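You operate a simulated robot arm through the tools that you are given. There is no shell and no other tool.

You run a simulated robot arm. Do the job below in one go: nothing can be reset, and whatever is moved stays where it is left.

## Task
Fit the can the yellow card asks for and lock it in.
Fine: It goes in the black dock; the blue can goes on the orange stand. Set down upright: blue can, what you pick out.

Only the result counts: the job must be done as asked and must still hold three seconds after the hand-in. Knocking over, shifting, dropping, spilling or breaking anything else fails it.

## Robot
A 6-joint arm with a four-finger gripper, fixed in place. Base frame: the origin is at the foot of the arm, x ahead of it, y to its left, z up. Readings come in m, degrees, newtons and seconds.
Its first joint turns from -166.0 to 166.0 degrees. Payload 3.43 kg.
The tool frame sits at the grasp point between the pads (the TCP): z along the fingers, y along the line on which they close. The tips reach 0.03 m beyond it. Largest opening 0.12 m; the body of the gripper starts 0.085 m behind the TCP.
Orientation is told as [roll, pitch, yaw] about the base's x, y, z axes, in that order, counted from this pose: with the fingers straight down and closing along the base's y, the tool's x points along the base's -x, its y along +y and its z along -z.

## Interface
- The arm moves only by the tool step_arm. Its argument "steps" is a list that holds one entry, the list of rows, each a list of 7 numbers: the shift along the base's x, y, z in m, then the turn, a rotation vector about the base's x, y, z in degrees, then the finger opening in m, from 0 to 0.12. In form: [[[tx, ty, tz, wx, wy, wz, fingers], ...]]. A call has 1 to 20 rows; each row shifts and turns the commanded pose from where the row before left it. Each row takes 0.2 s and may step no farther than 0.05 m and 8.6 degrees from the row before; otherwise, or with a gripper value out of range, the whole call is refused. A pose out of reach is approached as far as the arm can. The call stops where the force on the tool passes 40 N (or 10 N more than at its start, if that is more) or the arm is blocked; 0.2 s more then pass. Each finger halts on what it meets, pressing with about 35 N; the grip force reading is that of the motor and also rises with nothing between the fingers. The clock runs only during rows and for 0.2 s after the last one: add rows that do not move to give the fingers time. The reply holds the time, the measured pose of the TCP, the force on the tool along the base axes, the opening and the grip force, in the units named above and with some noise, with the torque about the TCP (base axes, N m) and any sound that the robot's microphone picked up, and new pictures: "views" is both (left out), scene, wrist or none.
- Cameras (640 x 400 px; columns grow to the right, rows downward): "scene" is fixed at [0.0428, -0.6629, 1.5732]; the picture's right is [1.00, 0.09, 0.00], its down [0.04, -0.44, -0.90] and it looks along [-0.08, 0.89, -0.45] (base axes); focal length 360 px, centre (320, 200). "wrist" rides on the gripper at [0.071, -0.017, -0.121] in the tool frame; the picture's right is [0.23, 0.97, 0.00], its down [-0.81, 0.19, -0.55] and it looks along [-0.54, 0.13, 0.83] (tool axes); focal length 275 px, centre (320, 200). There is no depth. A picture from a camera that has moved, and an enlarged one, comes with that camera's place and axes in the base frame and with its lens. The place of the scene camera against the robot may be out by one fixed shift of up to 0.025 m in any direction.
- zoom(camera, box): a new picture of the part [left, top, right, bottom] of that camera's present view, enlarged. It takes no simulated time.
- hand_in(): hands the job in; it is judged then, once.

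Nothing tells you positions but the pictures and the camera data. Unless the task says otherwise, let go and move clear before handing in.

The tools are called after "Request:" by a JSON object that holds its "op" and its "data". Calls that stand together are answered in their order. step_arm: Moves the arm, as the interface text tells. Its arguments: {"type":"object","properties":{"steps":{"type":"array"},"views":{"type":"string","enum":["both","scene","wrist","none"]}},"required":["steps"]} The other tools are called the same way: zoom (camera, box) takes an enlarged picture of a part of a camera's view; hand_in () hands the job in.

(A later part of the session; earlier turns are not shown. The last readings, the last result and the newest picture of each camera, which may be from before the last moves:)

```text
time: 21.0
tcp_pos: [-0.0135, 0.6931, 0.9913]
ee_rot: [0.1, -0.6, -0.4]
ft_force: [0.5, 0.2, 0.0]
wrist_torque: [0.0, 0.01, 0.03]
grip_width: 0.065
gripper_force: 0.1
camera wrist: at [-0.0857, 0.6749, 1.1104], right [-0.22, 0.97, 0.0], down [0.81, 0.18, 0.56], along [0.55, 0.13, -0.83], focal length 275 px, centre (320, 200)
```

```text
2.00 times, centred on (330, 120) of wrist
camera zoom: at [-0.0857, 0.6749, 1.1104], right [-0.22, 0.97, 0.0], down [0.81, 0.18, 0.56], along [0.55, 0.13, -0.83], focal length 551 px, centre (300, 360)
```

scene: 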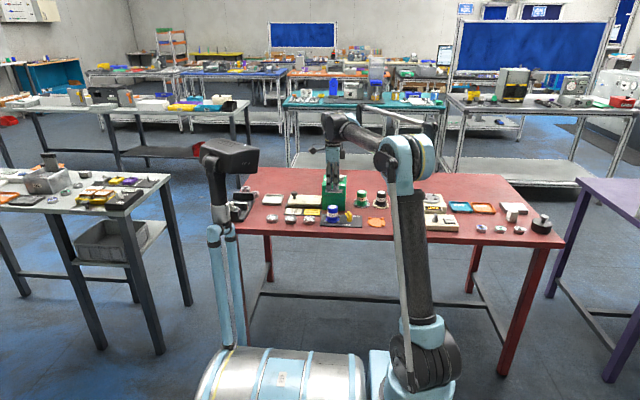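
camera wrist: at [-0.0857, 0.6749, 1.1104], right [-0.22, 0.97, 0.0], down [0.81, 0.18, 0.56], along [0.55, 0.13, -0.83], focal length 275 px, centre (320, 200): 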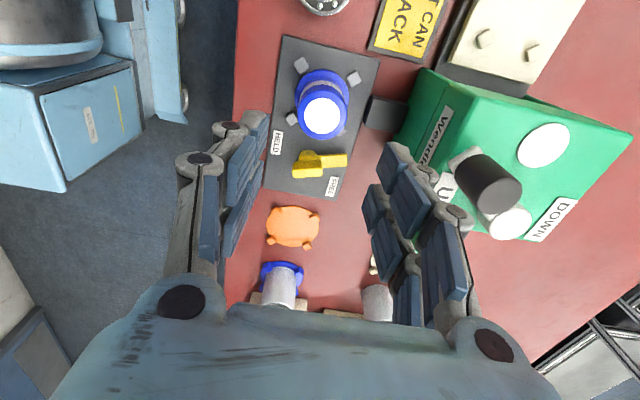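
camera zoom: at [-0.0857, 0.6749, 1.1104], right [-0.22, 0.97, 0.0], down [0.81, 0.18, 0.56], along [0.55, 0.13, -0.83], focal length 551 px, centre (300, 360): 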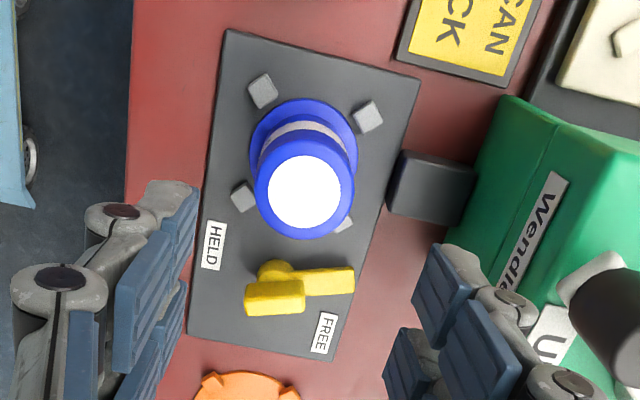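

The latch tongue now points along +y, fully clear. The blue can is centred near (−0.013, 0.693) with its top at z≈0.873, right under the gripper, so I'll lower around it.

Request:
{"op": "step_arm", "data": {"steps": [[[0, 0, -0.03, 0, 0, 0, 0.065], [0, 0, -0.03, 0, 0, 0, 0.065], [0, 0, -0.02, 0, 0, 0, 0.065], [0, 0, -0.02, 0, 0, 0, 0.065], [0, 0, -0.015, 0, 0, 0, 0.065], [0, 0, 0, 0, 0, 0, 0.065]]]}}

Request:
{"op": "zoom", "data": {"camera": "scene", "box": [310, 180, 370, 235]}}

Request:
{"op": "zoom", "data": {"camera": "wrist", "box": [200, 60, 440, 260]}}

```text
time: 22.4
tcp_pos: [-0.0144, 0.6929, 0.8765]
ee_rot: [0.1, -0.6, -0.5]
ft_force: [-0.3, 0.0, 0.1]
wrist_torque: [-0.01, 0.01, 0.03]
grip_width: 0.0648
gripper_force: 0.0
camera wrist: at [-0.0867, 0.6749, 0.9952], right [-0.22, 0.97, 0.0], down [0.81, 0.18, 0.56], along [0.55, 0.12, -0.83], focal length 275 px, centre (320, 200)
```

scene: 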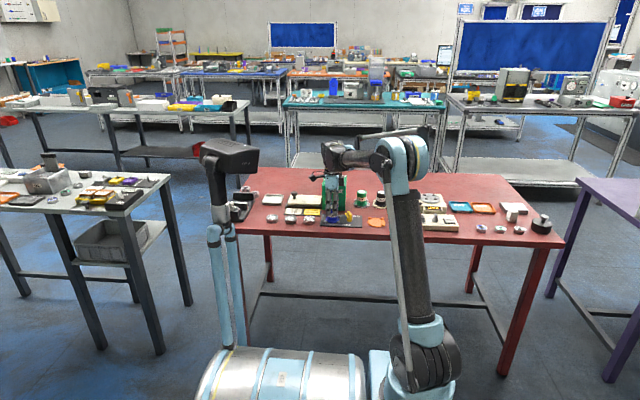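
wrist: 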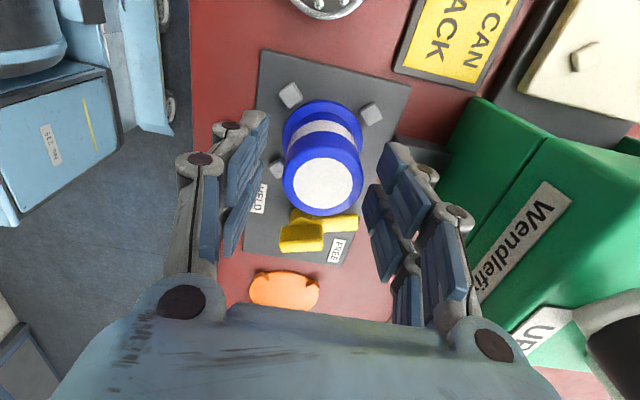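

```text
7.27 times, centred on (340, 208) of scene
camera zoom: at [0.0428, -0.6629, 1.5732], right [1.0, 0.09, 0.0], down [0.04, -0.44, -0.9], along [-0.08, 0.89, -0.45], focal length 2614 px, centre (174, 146)
```

zoom: 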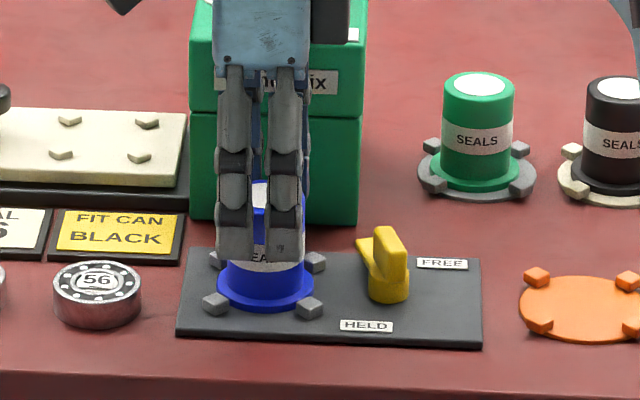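

```text
2.00 times, centred on (320, 160) of wrist
camera zoom: at [-0.0867, 0.6749, 0.9952], right [-0.22, 0.97, 0.0], down [0.81, 0.18, 0.56], along [0.55, 0.12, -0.83], focal length 551 px, centre (320, 280)
```

zoom: 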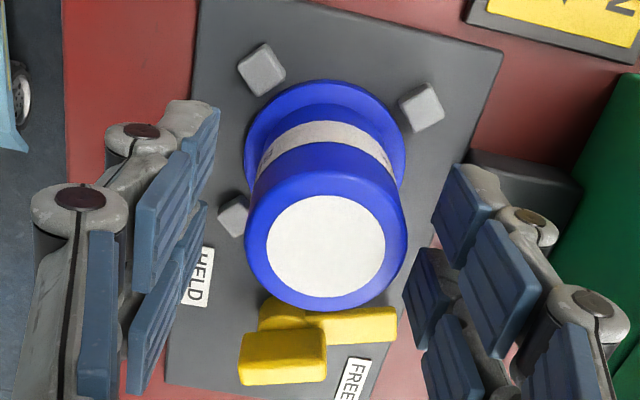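

The can is centred between the fingers. I'll go down the last 16 mm and close on it.

Request:
{"op": "step_arm", "data": {"steps": [[[0, 0, -0.01, 0, 0, 0, 0.065], [0, 0, -0.0065, 0, 0, 0, 0.065], [0, 0, 0, 0, 0, 0, 0.06], [0, 0, 0, 0, 0, 0, 0.05], [0, 0, 0, 0, 0, 0, 0.04], [0, 0, 0, 0, 0, 0, 0.03], [0, 0, 0, 0, 0, 0, 0.03]]], "views": "wrist"}}

```text
time: 24.0
tcp_pos: [-0.0141, 0.6925, 0.8604]
ee_rot: [0.1, -0.6, -0.5]
ft_force: [0.1, -0.6, 0.5]
wrist_torque: [-0.03, 0.0, -0.04]
grip_width: 0.043
gripper_force: 35.2
camera wrist: at [-0.0866, 0.6753, 0.9788], right [-0.22, 0.97, 0.0], down [0.81, 0.18, 0.56], along [0.55, 0.12, -0.83], focal length 275 px, centre (320, 200)
```

wrist: 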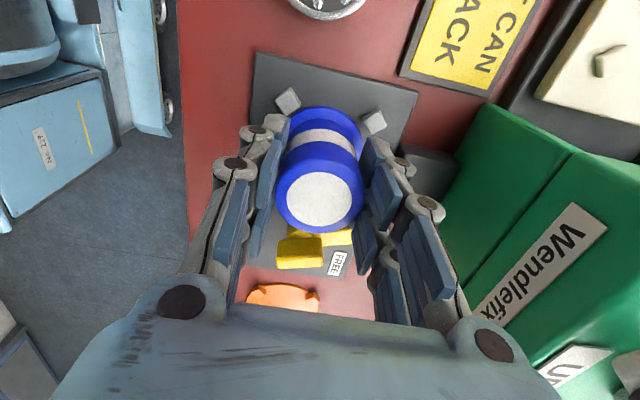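

The blue can is gripped (43 mm) with negligible side force. I'll lift slowly and check.

Request:
{"op": "step_arm", "data": {"steps": [[[0, 0, 0.005, 0, 0, 0, 0.03], [0, 0, 0.01, 0, 0, 0, 0.03], [0, 0, 0.015, 0, 0, 0, 0.03], [0, 0, 0.02, 0, 0, 0, 0.03], [0, 0, 0.03, 0, 0, 0, 0.03], [0, 0, 0, 0, 0, 0, 0.03]]]}}

Request:
{"op": "zoom", "data": {"camera": "scene", "box": [310, 180, 370, 235]}}

```text
time: 25.4
tcp_pos: [-0.0136, 0.693, 0.94]
ee_rot: [0.1, -0.6, -0.5]
ft_force: [0.0, -0.2, 0.4]
wrist_torque: [-0.01, -0.03, 0.01]
grip_width: 0.0299
gripper_force: 0.1
camera wrist: at [-0.0861, 0.6748, 1.059], right [-0.22, 0.97, 0.0], down [0.81, 0.18, 0.56], along [0.55, 0.12, -0.83], focal length 275 px, centre (320, 200)
```

scene: 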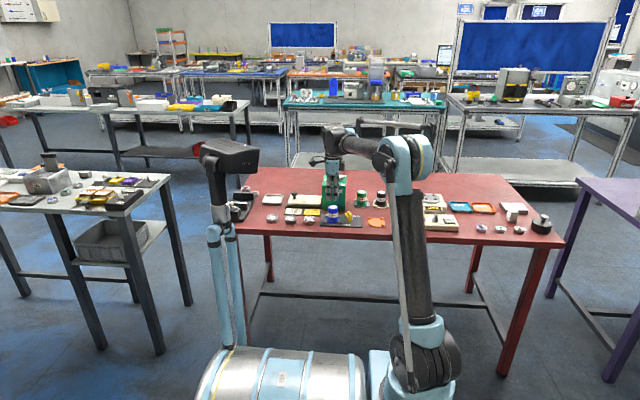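
wrist: 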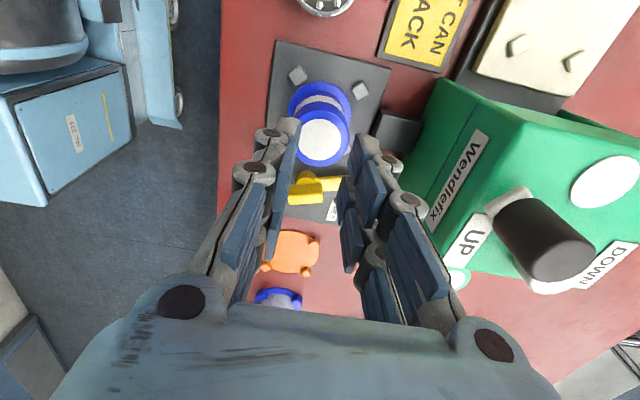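

```text
7.27 times, centred on (340, 208) of scene
camera zoom: at [0.0428, -0.6629, 1.5732], right [1.0, 0.09, 0.0], down [0.04, -0.44, -0.9], along [-0.08, 0.89, -0.45], focal length 2614 px, centre (174, 146)
```

zoom: 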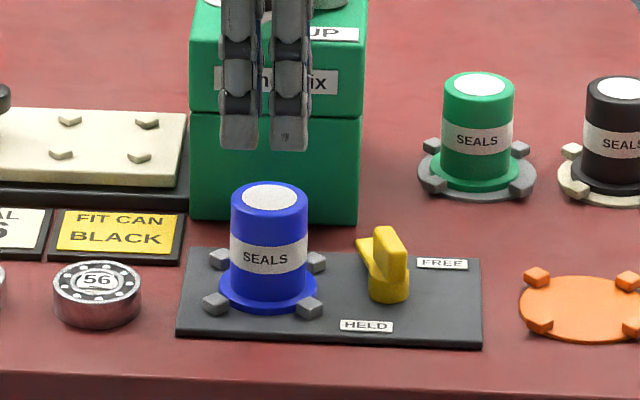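

The can slipped out of the grip and stayed standing in the dock, upright. I'll grip again lower and with full closing force, then lift in small steps watching the force.

Request:
{"op": "step_arm", "data": {"steps": [[[0, 0, 0, 0, 0, 0, 0.058], [0, 0, 0, 0, 0, 0, 0.058], [0.001, 0, 0, 0, 0, 0, 0.058]]], "views": "wrist"}}

Request:
{"op": "zoom", "data": {"camera": "wrist", "box": [220, 20, 440, 220]}}

```text
time: 26.2
tcp_pos: [-0.0124, 0.6923, 0.9402]
ee_rot: [0.1, -0.6, -0.6]
ft_force: [0.2, 0.8, -0.3]
wrist_torque: [0.01, -0.01, 0.03]
grip_width: 0.058
gripper_force: 0.1
camera wrist: at [-0.0848, 0.6749, 1.0587], right [-0.22, 0.98, 0.0], down [0.81, 0.18, 0.56], along [0.55, 0.12, -0.83], focal length 275 px, centre (320, 200)
```

wrist: 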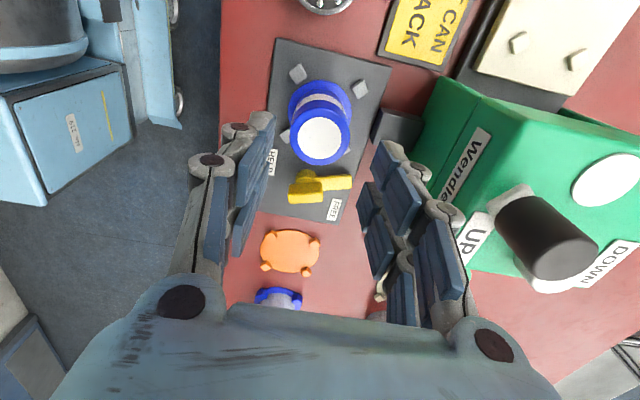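

```text
2.00 times, centred on (330, 120) of wrist
camera zoom: at [-0.0848, 0.6749, 1.0587], right [-0.22, 0.98, 0.0], down [0.81, 0.18, 0.56], along [0.55, 0.12, -0.83], focal length 551 px, centre (300, 360)
```

zoom: 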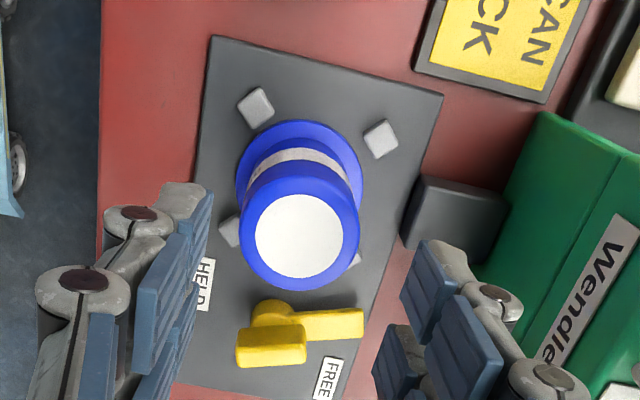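

The can is still upright and centred near (−0.013, 0.691). I'll descend to TCP z≈0.850 and grip with the full closing command.

Request:
{"op": "step_arm", "data": {"steps": [[[0, -0.0008, -0.03, 0, 0, 0, 0.058], [0, 0, -0.03, 0, 0, 0, 0.058], [0, 0, -0.015, 0, 0, 0, 0.058], [0, 0, -0.015, 0, 0, 0, 0.058], [0, 0, 0, 0, 0, 0, 0.058], [0, 0, 0, 0, 0, 0, 0.04], [0, 0, 0, 0, 0, 0, 0.02], [0, 0, 0, 0, 0, 0, 0.0], [0, 0, 0, 0, 0, 0, 0.0]]], "views": "both"}}

Request:
{"op": "zoom", "data": {"camera": "scene", "box": [310, 180, 370, 235]}}

```text
time: 28.2
tcp_pos: [-0.0136, 0.6923, 0.8504]
ee_rot: [0.1, -0.6, -0.5]
ft_force: [0.5, 1.0, 0.7]
wrist_torque: [-0.01, -0.01, -0.01]
grip_width: 0.0429
gripper_force: 34.9
camera wrist: at [-0.0857, 0.6745, 0.969], right [-0.22, 0.97, 0.0], down [0.81, 0.18, 0.56], along [0.55, 0.12, -0.83], focal length 275 px, centre (320, 200)
```

scene: 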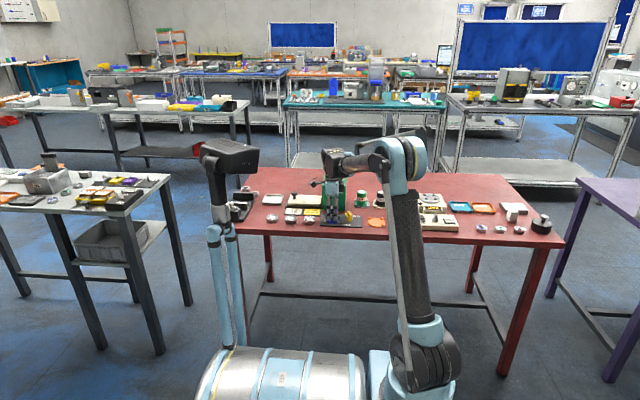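
wrist: 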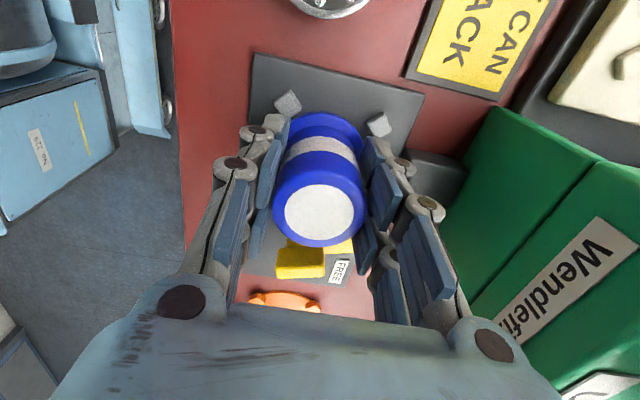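

```text
7.27 times, centred on (340, 208) of scene
camera zoom: at [0.0428, -0.6629, 1.5732], right [1.0, 0.09, 0.0], down [0.04, -0.44, -0.9], along [-0.08, 0.89, -0.45], focal length 2614 px, centre (174, 146)
```

zoom: 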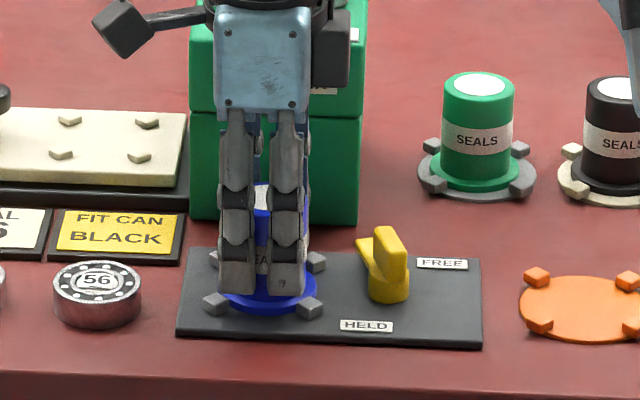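

Gripped lower with full force. I'll lift 3 mm and read the force.

Request:
{"op": "step_arm", "data": {"steps": [[[0, 0, 0.0015, 0, 0, 0, 0.0], [0, 0, 0.0015, 0, 0, 0, 0.0]]], "views": "none"}}

```text
time: 28.8
tcp_pos: [-0.0124, 0.6928, 0.8534]
ee_rot: [0.2, -0.6, -0.5]
ft_force: [-0.6, 0.7, -1.6]
wrist_torque: [0.0, 0.02, 0.0]
grip_width: 0.0431
gripper_force: 35.0
```

Request:
{"op": "step_arm", "data": {"steps": [[[0, 0, 0.002, 0, 0, 0, 0.0], [0, 0, 0.002, 0, 0, 0, 0.0], [0, 0, 0.003, 0, 0, 0, 0.0], [0, 0, 0, 0, 0, 0, 0.0]]], "views": "both"}}

Request:
{"op": "zoom", "data": {"camera": "scene", "box": [310, 180, 370, 235]}}

```text
time: 29.8
tcp_pos: [-0.0126, 0.6933, 0.8597]
ee_rot: [0.1, -0.6, -0.5]
ft_force: [0.0, -0.2, -1.7]
wrist_torque: [-0.03, 0.01, 0.0]
grip_width: 0.0433
gripper_force: 34.5
camera wrist: at [-0.0853, 0.6744, 0.9787], right [-0.22, 0.97, 0.0], down [0.81, 0.18, 0.56], along [0.55, 0.12, -0.83], focal length 275 px, centre (320, 200)
```

scene: 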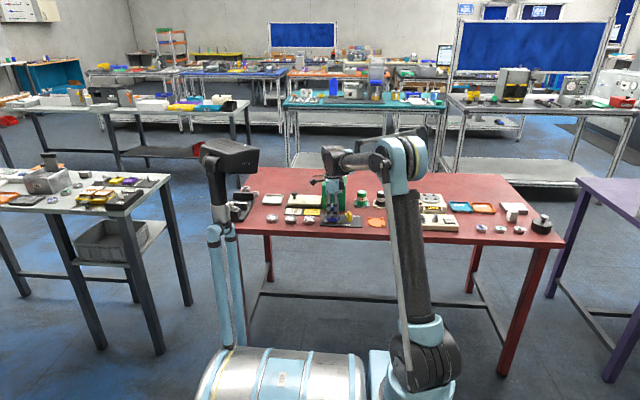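
wrist: 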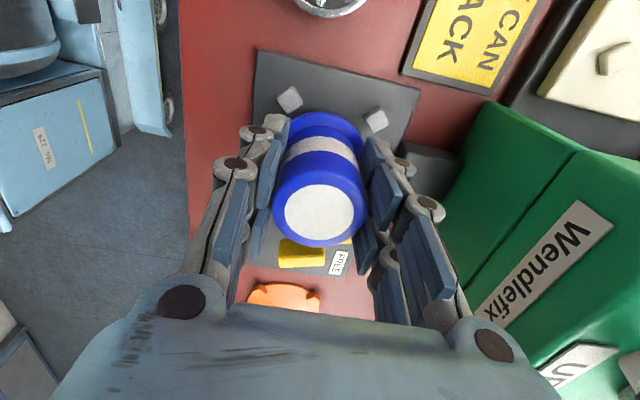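

```text
7.27 times, centred on (340, 208) of scene
camera zoom: at [0.0428, -0.6629, 1.5732], right [1.0, 0.09, 0.0], down [0.04, -0.44, -0.9], along [-0.08, 0.89, -0.45], focal length 2614 px, centre (174, 146)
```

zoom: 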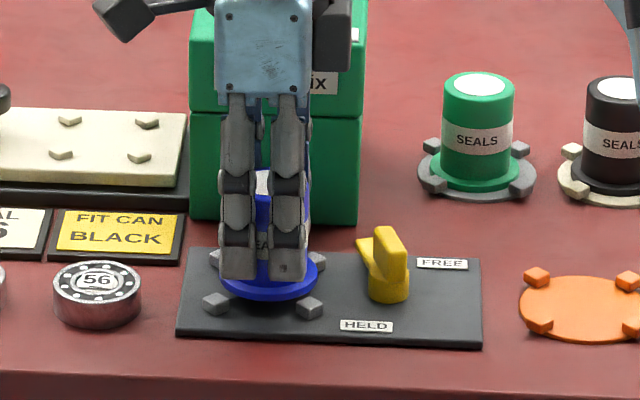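

The can is rising with the gripper now. I'll continue the lift gently to clear the latch handle.

Request:
{"op": "step_arm", "data": {"steps": [[[0, 0, 0.004, 0, 0, 0, 0.0], [0, 0, 0.007, 0, 0, 0, 0.0], [0, 0, 0.009, 0, 0, 0, 0.0], [0, 0, 0.009, 0, 0, 0, 0.0], [0, 0, 0.009, 0, 0, 0, 0.0], [0, 0, 0.009, 0, 0, 0, 0.0], [0, 0, 0.007, 0, 0, 0, 0.0], [0, 0, 0.004, 0, 0, 0, 0.0], [0, 0, 0, 0, 0, 0, 0.0]]], "views": "both"}}

Request:
{"op": "zoom", "data": {"camera": "scene", "box": [310, 180, 370, 235]}}

```text
time: 31.8
tcp_pos: [-0.0124, 0.6931, 0.9187]
ee_rot: [0.1, -0.6, -0.5]
ft_force: [-0.2, 0.6, -1.0]
wrist_torque: [0.01, 0.01, 0.0]
grip_width: 0.043
gripper_force: 35.1
camera wrist: at [-0.0853, 0.6745, 1.0369], right [-0.22, 0.97, 0.0], down [0.81, 0.18, 0.56], along [0.55, 0.12, -0.83], focal length 275 px, centre (320, 200)
```

scene: 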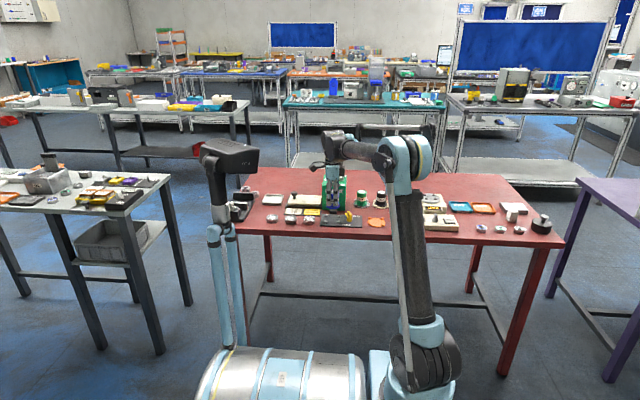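
wrist: 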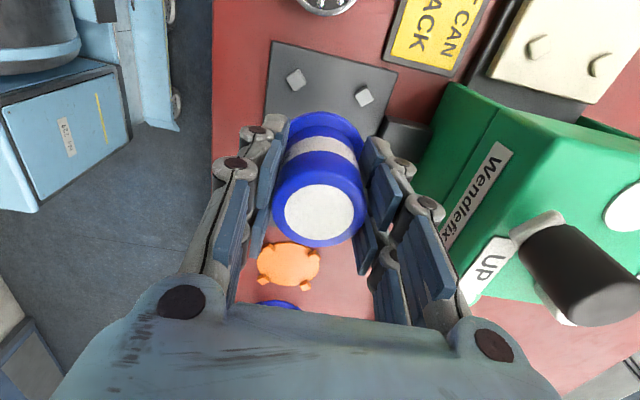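

```text
7.27 times, centred on (340, 208) of scene
camera zoom: at [0.0428, -0.6629, 1.5732], right [1.0, 0.09, 0.0], down [0.04, -0.44, -0.9], along [-0.08, 0.89, -0.45], focal length 2614 px, centre (174, 146)
```

zoom: 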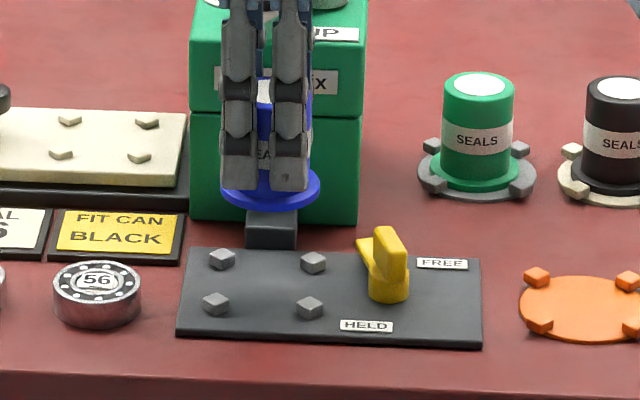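

The blue can is held upright, clear above the empty dock. I'll carry it +0.184 m in x to above the orange stand at about (0.172, 0.693).

Request:
{"op": "step_arm", "data": {"steps": [[[0.006, 0, 0, 0, 0, 0, 0.0], [0.011, 0, 0, 0, 0, 0, 0.0], [0.014, 0, 0, 0, 0, 0, 0.0], [0.014, 0, 0, 0, 0, 0, 0.0], [0.014, 0, 0, 0, 0, 0, 0.0], [0.014, 0, 0, 0, 0, 0, 0.0], [0.014, 0, 0, 0, 0, 0, 0.0], [0.014, 0, 0, 0, 0, 0, 0.0], [0.014, 0, 0, 0, 0, 0, 0.0], [0.014, 0, 0, 0, 0, 0, 0.0], [0.014, 0, 0, 0, 0, 0, 0.0], [0.014, 0, 0, 0, 0, 0, 0.0], [0.014, 0, 0, 0, 0, 0, 0.0], [0.008, 0, 0, 0, 0, 0, 0.0], [0.005, 0, 0, 0, 0, 0, 0.0], [0, 0, 0, 0, 0, 0, 0.0], [0, 0, 0, 0, 0, 0, 0.0]]], "views": "both"}}

Request:
{"op": "zoom", "data": {"camera": "scene", "box": [340, 180, 410, 240]}}

Request:
{"op": "zoom", "data": {"camera": "wrist", "box": [200, 60, 440, 260]}}

```text
time: 35.4
tcp_pos: [0.1714, 0.6925, 0.9179]
ee_rot: [0.1, -0.6, -0.5]
ft_force: [-1.0, 0.5, -1.1]
wrist_torque: [0.01, -0.02, 0.0]
grip_width: 0.043
gripper_force: 35.0
camera wrist: at [0.0992, 0.6744, 1.0366], right [-0.22, 0.97, 0.0], down [0.81, 0.18, 0.56], along [0.55, 0.12, -0.83], focal length 275 px, centre (320, 200)
```

scene: 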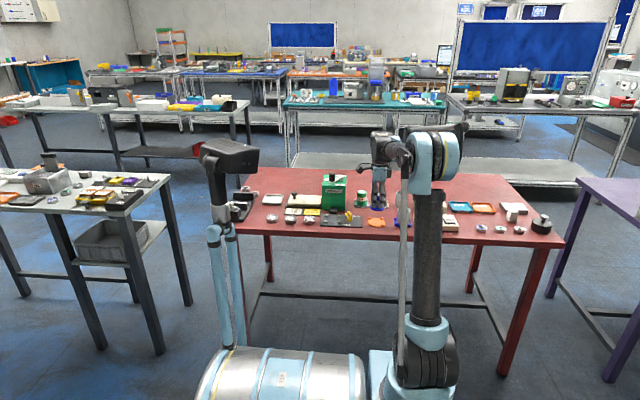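
wrist: 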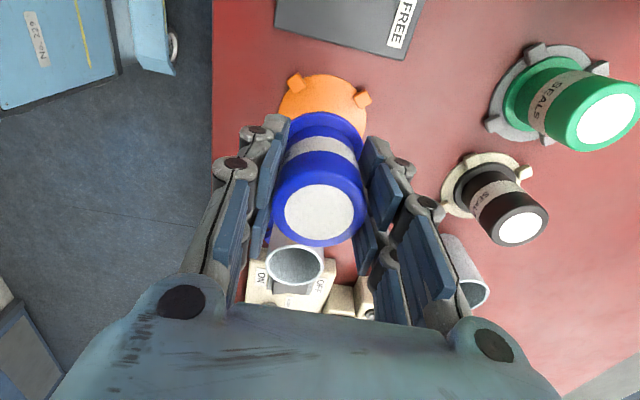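

```text
6.67 times, centred on (375, 210) of scene
camera zoom: at [0.0428, -0.6629, 1.5732], right [1.0, 0.09, 0.0], down [0.04, -0.44, -0.9], along [-0.08, 0.89, -0.45], focal length 2396 px, centre (-47, 133)
```

zoom: 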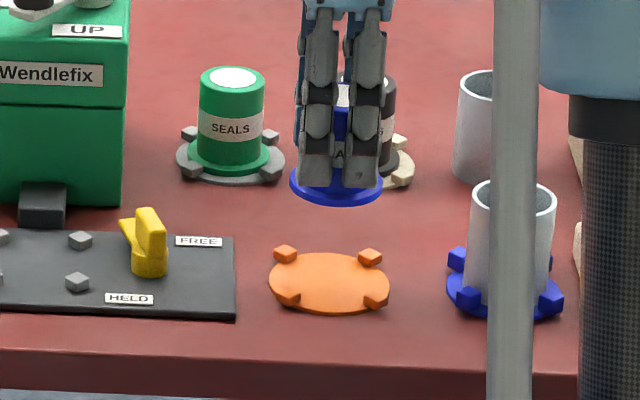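

```text
2.00 times, centred on (320, 160) of wrist
camera zoom: at [0.0992, 0.6744, 1.0366], right [-0.22, 0.97, 0.0], down [0.81, 0.18, 0.56], along [0.55, 0.12, -0.83], focal length 551 px, centre (320, 280)
```

zoom: 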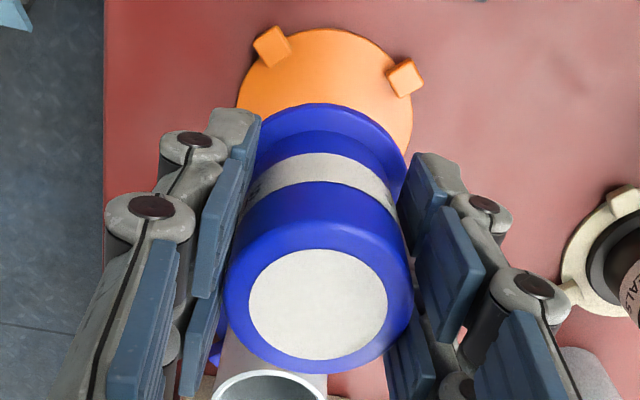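

The can is aligned over the orange stand within about 1 mm by both cameras. I'll lower it most of the way, then feel for contact.

Request:
{"op": "step_arm", "data": {"steps": [[[0.0008, 0, -0.006, 0, 0, 0, 0.0], [0, 0, -0.01, 0, 0, 0, 0.0], [0, 0, -0.01, 0, 0, 0, 0.0], [0, 0, -0.01, 0, 0, 0, 0.0], [0, 0, -0.008, 0, 0, 0, 0.0], [0, 0, -0.004, 0, 0, 0, 0.0], [0, 0, 0, 0, 0, 0, 0.0]]], "views": "both"}}

Request:
{"op": "zoom", "data": {"camera": "scene", "box": [340, 180, 410, 240]}}

Request:
{"op": "zoom", "data": {"camera": "wrist", "box": [200, 60, 440, 260]}}

```text
time: 37.0
tcp_pos: [0.1723, 0.6925, 0.8691]
ee_rot: [0.1, -0.5, -0.6]
ft_force: [-0.3, 0.2, -1.5]
wrist_torque: [-0.02, 0.01, -0.03]
grip_width: 0.043
gripper_force: 35.1
camera wrist: at [0.0997, 0.6744, 0.9887], right [-0.22, 0.97, 0.0], down [0.81, 0.18, 0.56], along [0.55, 0.12, -0.83], focal length 275 px, centre (320, 200)
```

scene: 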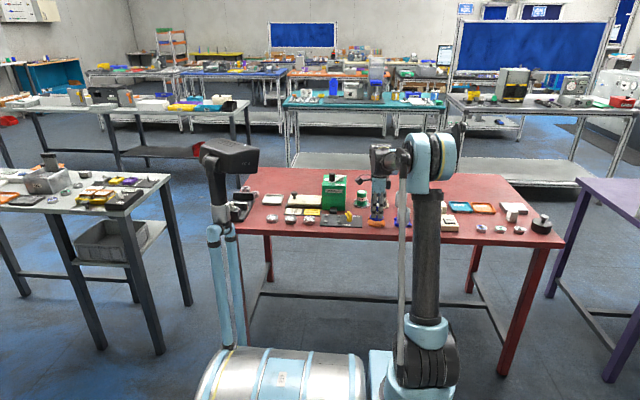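
wrist: 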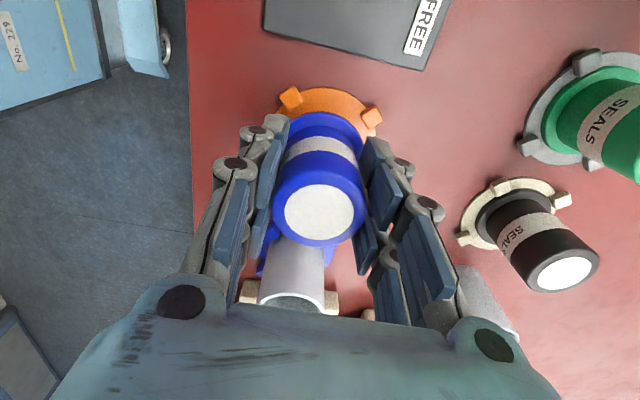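

```text
6.67 times, centred on (375, 210) of scene
camera zoom: at [0.0428, -0.6629, 1.5732], right [1.0, 0.09, 0.0], down [0.04, -0.44, -0.9], along [-0.08, 0.89, -0.45], focal length 2396 px, centre (-47, 133)
```

zoom: 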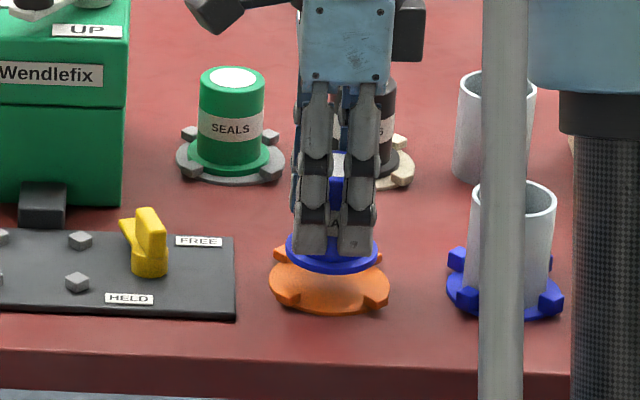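

```text
2.00 times, centred on (320, 160) of wrist
camera zoom: at [0.0997, 0.6744, 0.9887], right [-0.22, 0.97, 0.0], down [0.81, 0.18, 0.56], along [0.55, 0.12, -0.83], focal length 551 px, centre (320, 280)
```

zoom: 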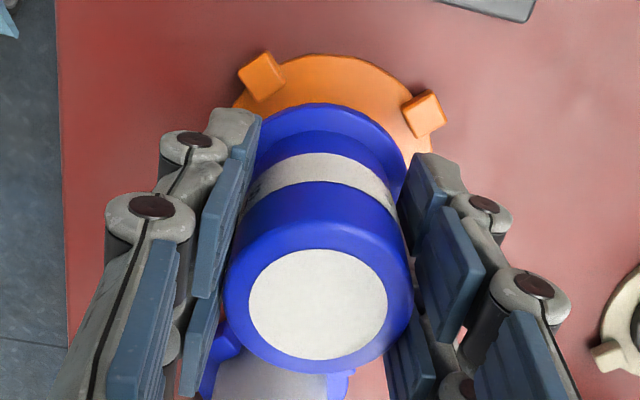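

Alignment still looks good. Lowering the last part in small steps to feel the contact.

Request:
{"op": "step_arm", "data": {"steps": [[[0, 0, -0.005, 0, 0, 0, 0.0], [0, 0, -0.004, 0, 0, 0, 0.0], [0, 0, -0.003, 0, 0, 0, 0.0], [0, 0, 0, 0, 0, 0, 0.0]]], "views": "wrist"}}

Request:
{"op": "zoom", "data": {"camera": "scene", "box": [340, 180, 410, 240]}}

Request:
{"op": "zoom", "data": {"camera": "wrist", "box": [200, 60, 440, 260]}}

```text
time: 38.0
tcp_pos: [0.172, 0.6922, 0.8585]
ee_rot: [0.1, -0.6, -0.5]
ft_force: [0.7, -0.5, -0.8]
wrist_torque: [-0.02, 0.0, 0.01]
grip_width: 0.0432
gripper_force: 35.0
camera wrist: at [0.0998, 0.6742, 0.9769], right [-0.22, 0.97, 0.0], down [0.81, 0.18, 0.56], along [0.55, 0.12, -0.83], focal length 275 px, centre (320, 200)
```

wrist: 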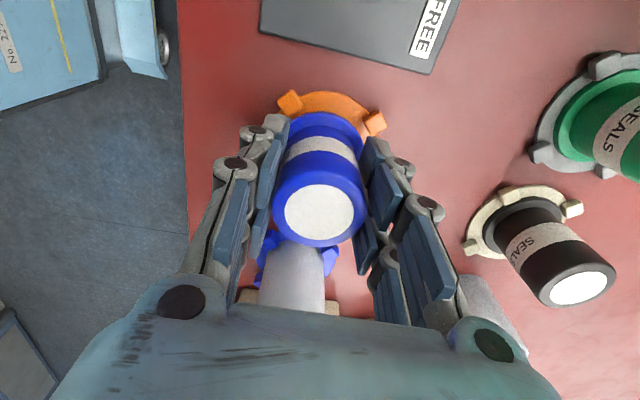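

```text
6.67 times, centred on (375, 210) of scene
camera zoom: at [0.0428, -0.6629, 1.5732], right [1.0, 0.09, 0.0], down [0.04, -0.44, -0.9], along [-0.08, 0.89, -0.45], focal length 2396 px, centre (-47, 133)
```

zoom: 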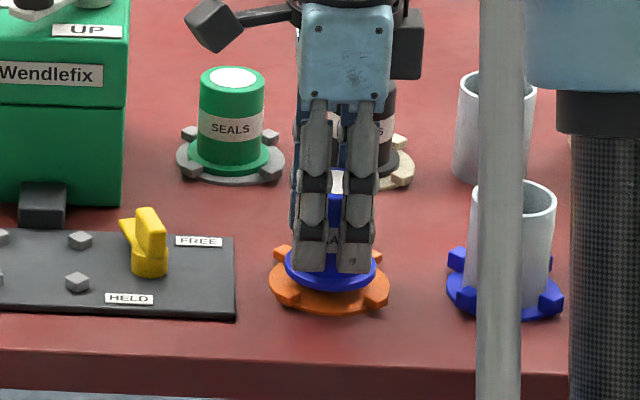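

```text
2.00 times, centred on (320, 160) of wrist
camera zoom: at [0.0998, 0.6742, 0.9769], right [-0.22, 0.97, 0.0], down [0.81, 0.18, 0.56], along [0.55, 0.12, -0.83], focal length 551 px, centre (320, 280)
```

zoom: 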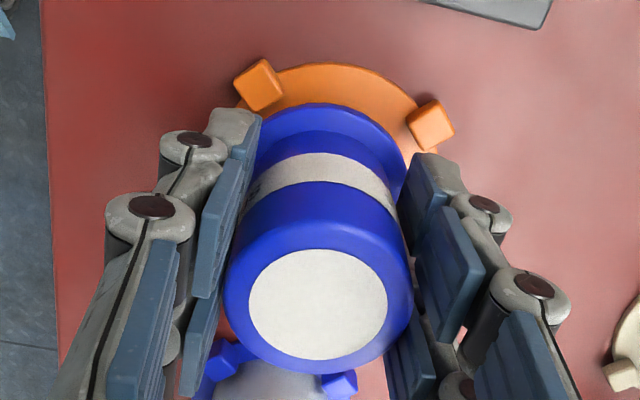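

Centring is within about 1 mm of the claws. I'll lower in 2 mm steps until the base meets the stand.

Request:
{"op": "step_arm", "data": {"steps": [[[0, 0, -0.002, 0, 0, 0, 0.0], [0, 0, -0.002, 0, 0, 0, 0.0], [0, 0, 0, 0, 0, 0, 0.0]]], "views": "none"}}

```text
time: 38.8
tcp_pos: [0.1724, 0.6916, 0.8541]
ee_rot: [0.0, -0.6, -0.5]
ft_force: [-0.7, -0.2, -2.1]
wrist_torque: [-0.01, 0.01, 0.02]
grip_width: 0.0434
gripper_force: 35.2
```

Request:
{"op": "step_arm", "data": {"steps": [[[0, 0.0003, -0.0015, 0, 0, 0, 0.0], [0, 0, 0, 0, 0, 0, 0.0]]], "views": "none"}}

Request:
{"op": "step_arm", "data": {"steps": [[[0, 0, -0.001, 0, 0, 0, 0.0], [0, 0, 0, 0, 0, 0, 0.0]]], "views": "none"}}

```text
time: 39.4
tcp_pos: [0.1705, 0.6919, 0.8533]
ee_rot: [0.1, -0.6, -0.6]
ft_force: [0.0, -0.2, -1.1]
wrist_torque: [0.03, -0.03, 0.02]
grip_width: 0.043
gripper_force: 35.6
```

```text
time: 40.0
tcp_pos: [0.1708, 0.6932, 0.8516]
ee_rot: [0.1, -0.6, -0.5]
ft_force: [0.9, -0.4, -1.2]
wrist_torque: [0.03, 0.0, 0.01]
grip_width: 0.0431
gripper_force: 35.4
```

No contact yet; continuing in 1 mm steps.

Request:
{"op": "step_arm", "data": {"steps": [[[0, 0, -0.001, 0, 0, 0, 0.0], [0, 0, 0, 0, 0, 0, 0.0]]], "views": "none"}}

Request:
{"op": "step_arm", "data": {"steps": [[[0, 0, -0.001, 0, 0, 0, 0.0], [0, 0, 0, 0, 0, 0, 0.0]]], "views": "wrist"}}

Request:
{"op": "zoom", "data": {"camera": "scene", "box": [340, 180, 410, 240]}}

```text
time: 40.6
tcp_pos: [0.1727, 0.6924, 0.8499]
ee_rot: [0.1, -0.7, -0.5]
ft_force: [0.6, -0.1, -1.5]
wrist_torque: [-0.01, 0.01, -0.03]
grip_width: 0.0431
gripper_force: 35.1
```

```text
time: 41.2
tcp_pos: [0.1726, 0.693, 0.8494]
ee_rot: [0.1, -0.6, -0.5]
ft_force: [0.6, -0.7, -2.7]
wrist_torque: [0.02, 0.04, -0.02]
grip_width: 0.043
gripper_force: 34.6
camera wrist: at [0.0996, 0.6748, 0.9685], right [-0.22, 0.97, 0.0], down [0.81, 0.18, 0.56], along [0.55, 0.12, -0.83], focal length 275 px, centre (320, 200)
```

wrist: 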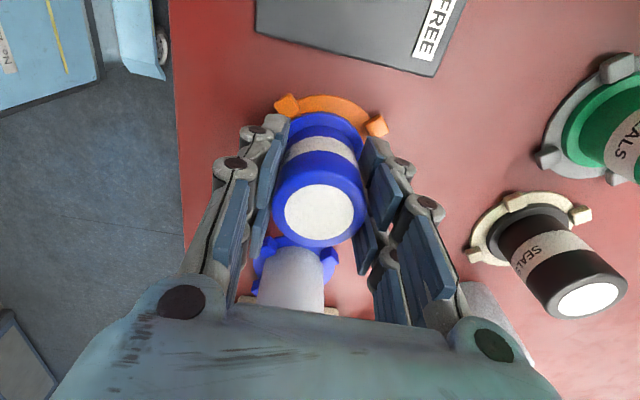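

```text
6.67 times, centred on (375, 210) of scene
camera zoom: at [0.0428, -0.6629, 1.5732], right [1.0, 0.09, 0.0], down [0.04, -0.44, -0.9], along [-0.08, 0.89, -0.45], focal length 2396 px, centre (-47, 133)
```

zoom: 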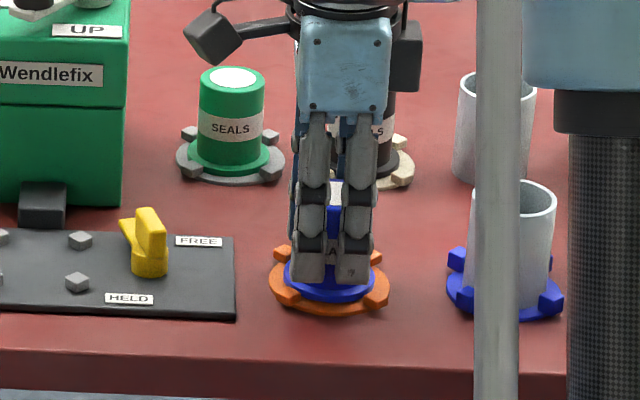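

Nearly down; continuing with 1 mm steps.

Request:
{"op": "step_arm", "data": {"steps": [[[0, 0, -0.001, 0, 0, 0, 0.0], [0, 0, 0, 0, 0, 0, 0.0]]], "views": "none"}}

Request:
{"op": "step_arm", "data": {"steps": [[[0, 0, -0.001, 0, 0, 0, 0.0], [0, 0, 0, 0, 0, 0, 0.0]]], "views": "none"}}

```text
time: 41.8
tcp_pos: [0.172, 0.6934, 0.8486]
ee_rot: [0.1, -0.7, -0.5]
ft_force: [-0.1, 0.3, -1.9]
wrist_torque: [-0.01, 0.0, 0.02]
grip_width: 0.0429
gripper_force: 35.3
```

```text
time: 42.4
tcp_pos: [0.1717, 0.6932, 0.8468]
ee_rot: [0.1, -0.5, -0.5]
ft_force: [-0.3, 0.2, -0.3]
wrist_torque: [0.02, -0.02, 0.01]
grip_width: 0.043
gripper_force: 34.9
```

Request:
{"op": "step_arm", "data": {"steps": [[[0, 0, -0.001, 0, 0, 0, 0.0], [0, 0, 0, 0, 0, 0, 0.0]]], "views": "none"}}

```text
time: 43.0
tcp_pos: [0.1722, 0.6918, 0.8474]
ee_rot: [0.1, -0.8, -0.4]
ft_force: [0.8, 3.1, 17.4]
wrist_torque: [0.01, -0.01, 0.06]
grip_width: 0.043
gripper_force: 34.8
```

Firm contact (17 N) at the expected height, so the can is seated on the disc. I'll ease off slightly and open the fingers.

Request:
{"op": "step_arm", "data": {"steps": [[[0, 0, 0.0008, 0, 0, 0, 0.0], [0, 0, 0, 0, 0, 0, 0.035], [0, 0, 0, 0, 0, 0, 0.044], [0, 0, 0, 0, 0, 0, 0.05], [0, 0, 0, 0, 0, 0, 0.06], [0, 0, 0, 0, 0, 0, 0.06]]], "views": "both"}}

Request:
{"op": "zoom", "data": {"camera": "scene", "box": [340, 180, 410, 240]}}

Request:
{"op": "zoom", "data": {"camera": "wrist", "box": [200, 60, 440, 260]}}

```text
time: 44.4
tcp_pos: [0.1718, 0.6919, 0.8479]
ee_rot: [0.2, -0.5, -0.6]
ft_force: [0.9, 0.1, -0.2]
wrist_torque: [-0.01, -0.03, 0.0]
grip_width: 0.0598
gripper_force: 0.1
camera wrist: at [0.0996, 0.6747, 0.9661], right [-0.22, 0.97, 0.0], down [0.81, 0.18, 0.56], along [0.55, 0.12, -0.83], focal length 275 px, centre (320, 200)
```

scene: 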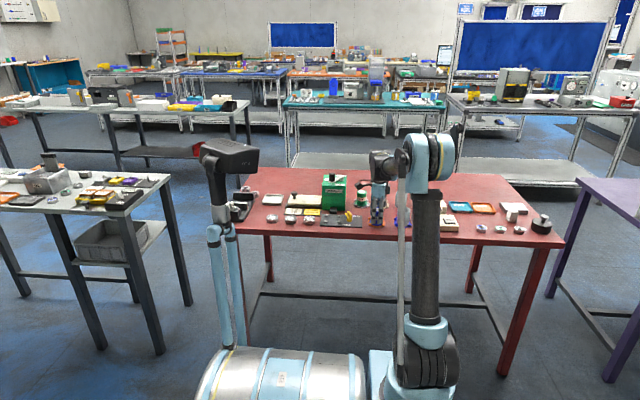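
wrist: 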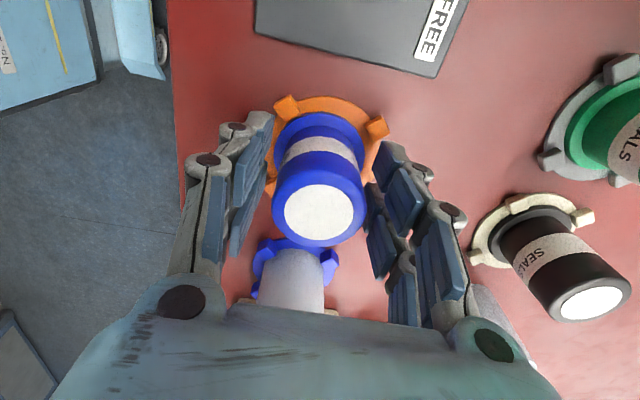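

```text
6.67 times, centred on (375, 210) of scene
camera zoom: at [0.0428, -0.6629, 1.5732], right [1.0, 0.09, 0.0], down [0.04, -0.44, -0.9], along [-0.08, 0.89, -0.45], focal length 2396 px, centre (-47, 133)
```

zoom: 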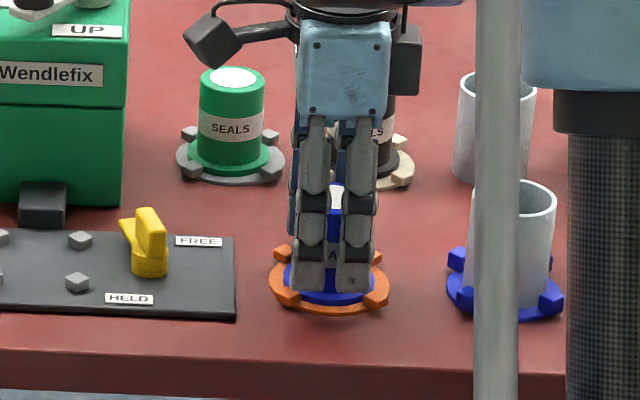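

```text
2.00 times, centred on (320, 160) of wrist
camera zoom: at [0.0996, 0.6747, 0.9661], right [-0.22, 0.97, 0.0], down [0.81, 0.18, 0.56], along [0.55, 0.12, -0.83], focal length 551 px, centre (320, 280)
```

zoom: 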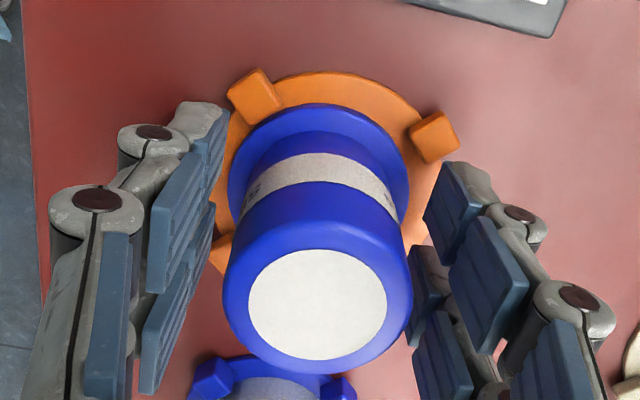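

The blue can is standing on the orange stand inside its claws. I'll lift straight up and look.

Request:
{"op": "step_arm", "data": {"steps": [[[0, 0, 0.01, 0, 0, 0, 0.06], [0, 0, 0.02, 0, 0, 0, 0.06], [0, 0, 0.03, 0, 0, 0, 0.06], [0, 0, 0.04, 0, 0, 0, 0.06], [0, 0, 0.03, 0, 0, 0, 0.06], [0, 0, 0, 0, 0, 0, 0.06]]], "views": "both"}}

Request:
{"op": "zoom", "data": {"camera": "scene", "box": [340, 180, 410, 240]}}

Request:
{"op": "zoom", "data": {"camera": "wrist", "box": [240, 20, 640, 300]}}

```text
time: 45.8
tcp_pos: [0.1729, 0.6922, 0.9781]
ee_rot: [0.2, -0.6, -0.5]
ft_force: [-0.3, -0.5, 0.3]
wrist_torque: [0.01, -0.04, 0.03]
grip_width: 0.0602
gripper_force: 0.0
camera wrist: at [0.1002, 0.6744, 1.0972], right [-0.22, 0.97, 0.0], down [0.81, 0.18, 0.56], along [0.55, 0.12, -0.83], focal length 275 px, centre (320, 200)
```

scene: 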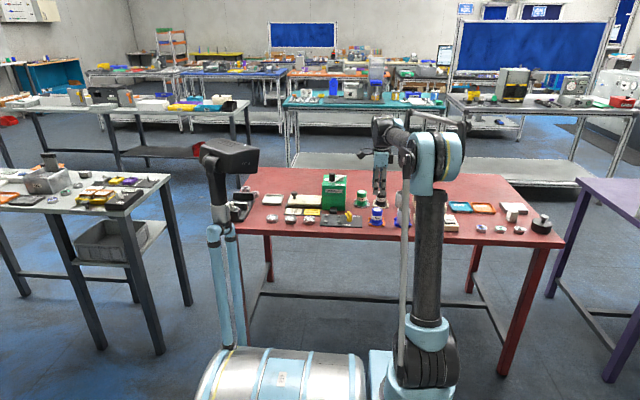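
wrist: 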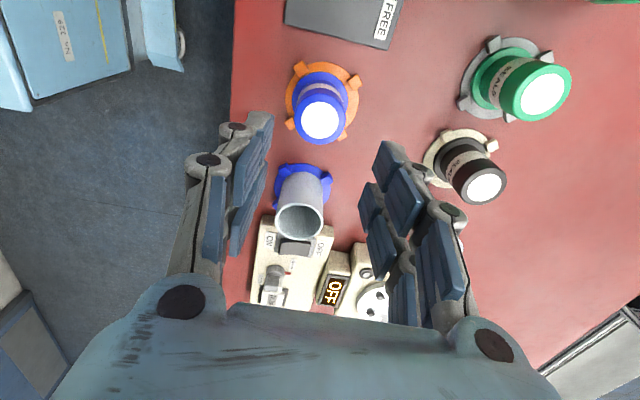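

```text
6.67 times, centred on (375, 210) of scene
camera zoom: at [0.0428, -0.6629, 1.5732], right [1.0, 0.09, 0.0], down [0.04, -0.44, -0.9], along [-0.08, 0.89, -0.45], focal length 2396 px, centre (-47, 133)
```

zoom: 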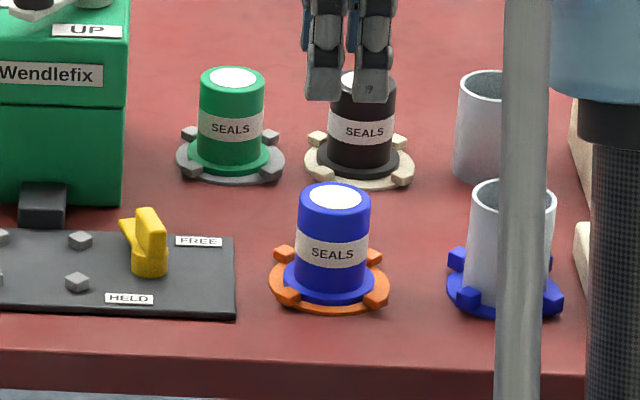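

```text
1.43 times, centred on (440, 160) of wrist
camera zoom: at [0.1002, 0.6744, 1.0972], right [-0.22, 0.97, 0.0], down [0.81, 0.18, 0.56], along [0.55, 0.12, -0.83], focal length 393 px, centre (149, 257)
```

zoom: 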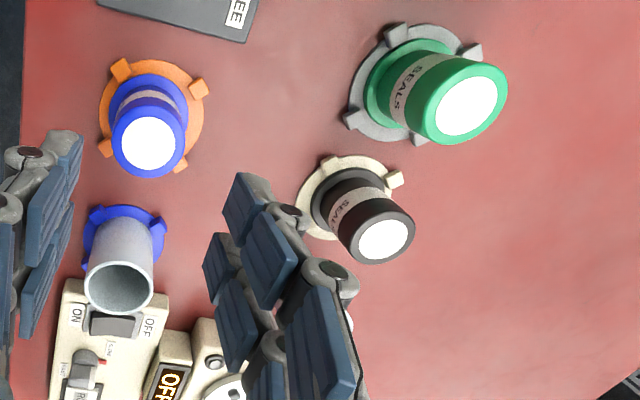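

The blue can stands properly on the orange stand. The black can is at about (0.202, 0.859), so I'll move above it.

Request:
{"op": "step_arm", "data": {"steps": [[[0.0055, 0.033, 0, 0, 0, 0.1, 0.06], [0.0055, 0.033, 0, 0, 0, 0.1, 0.06], [0.0055, 0.033, 0, 0, 0, 0.1, 0.06], [0.0055, 0.033, 0, 0, 0, 0.1, 0.06], [0.0055, 0.033, 0, 0, 0, 0.1, 0.06], [0, 0, 0, 0, 0, 0, 0.06], [0, 0, 0, 0, 0, 0, 0.06]]], "views": "both"}}

Request:
{"op": "zoom", "data": {"camera": "wrist", "box": [220, 20, 440, 220]}}

Request:
{"op": "zoom", "data": {"camera": "scene", "box": [340, 160, 410, 230]}}

```text
time: 47.4
tcp_pos: [0.1998, 0.8581, 0.977]
ee_rot: [0.2, -0.6, 0.1]
ft_force: [-1.3, -0.4, -1.1]
wrist_torque: [0.02, -0.01, 0.0]
grip_width: 0.0599
gripper_force: 0.0
camera wrist: at [0.1275, 0.8395, 1.0958], right [-0.23, 0.97, 0.0], down [0.8, 0.19, 0.56], along [0.55, 0.13, -0.83], focal length 275 px, centre (320, 200)
```

scene: 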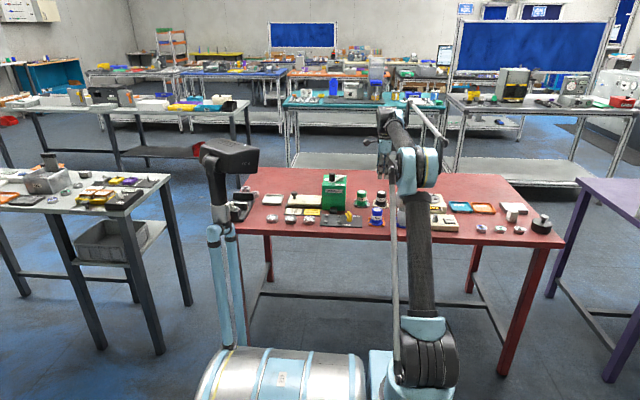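
wrist: 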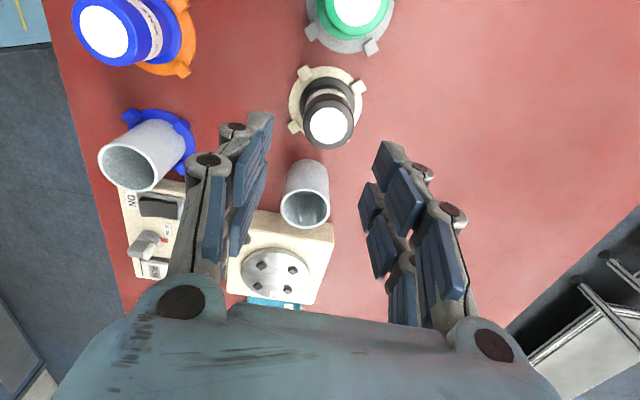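

```text
2.00 times, centred on (330, 120) of wrist
camera zoom: at [0.1275, 0.8395, 1.0958], right [-0.23, 0.97, 0.0], down [0.8, 0.19, 0.56], along [0.55, 0.13, -0.83], focal length 551 px, centre (300, 360)
```

zoom: 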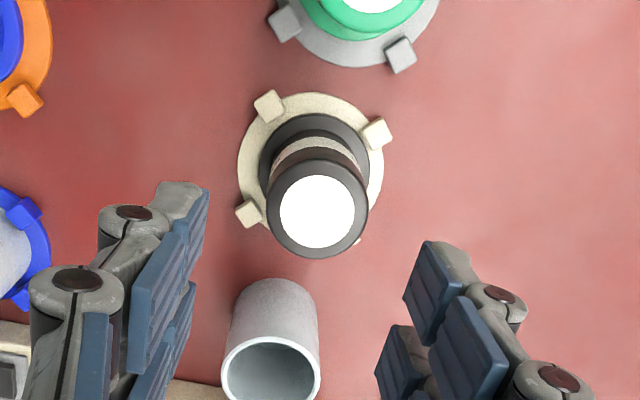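

```text
5.71 times, centred on (375, 195) of scene
camera zoom: at [0.0428, -0.6629, 1.5732], right [1.0, 0.09, 0.0], down [0.04, -0.44, -0.9], along [-0.08, 0.89, -0.45], focal length 2054 px, centre (6, 229)
```

zoom: 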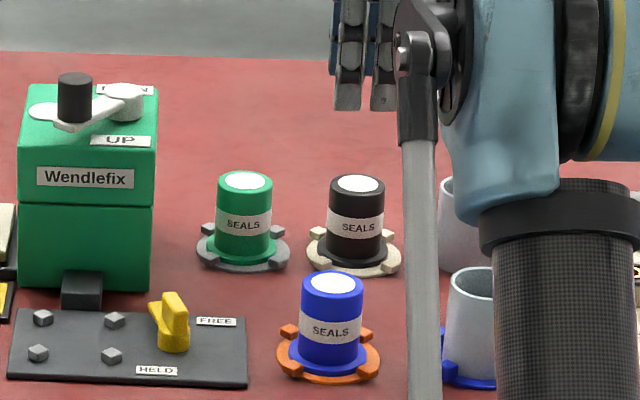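

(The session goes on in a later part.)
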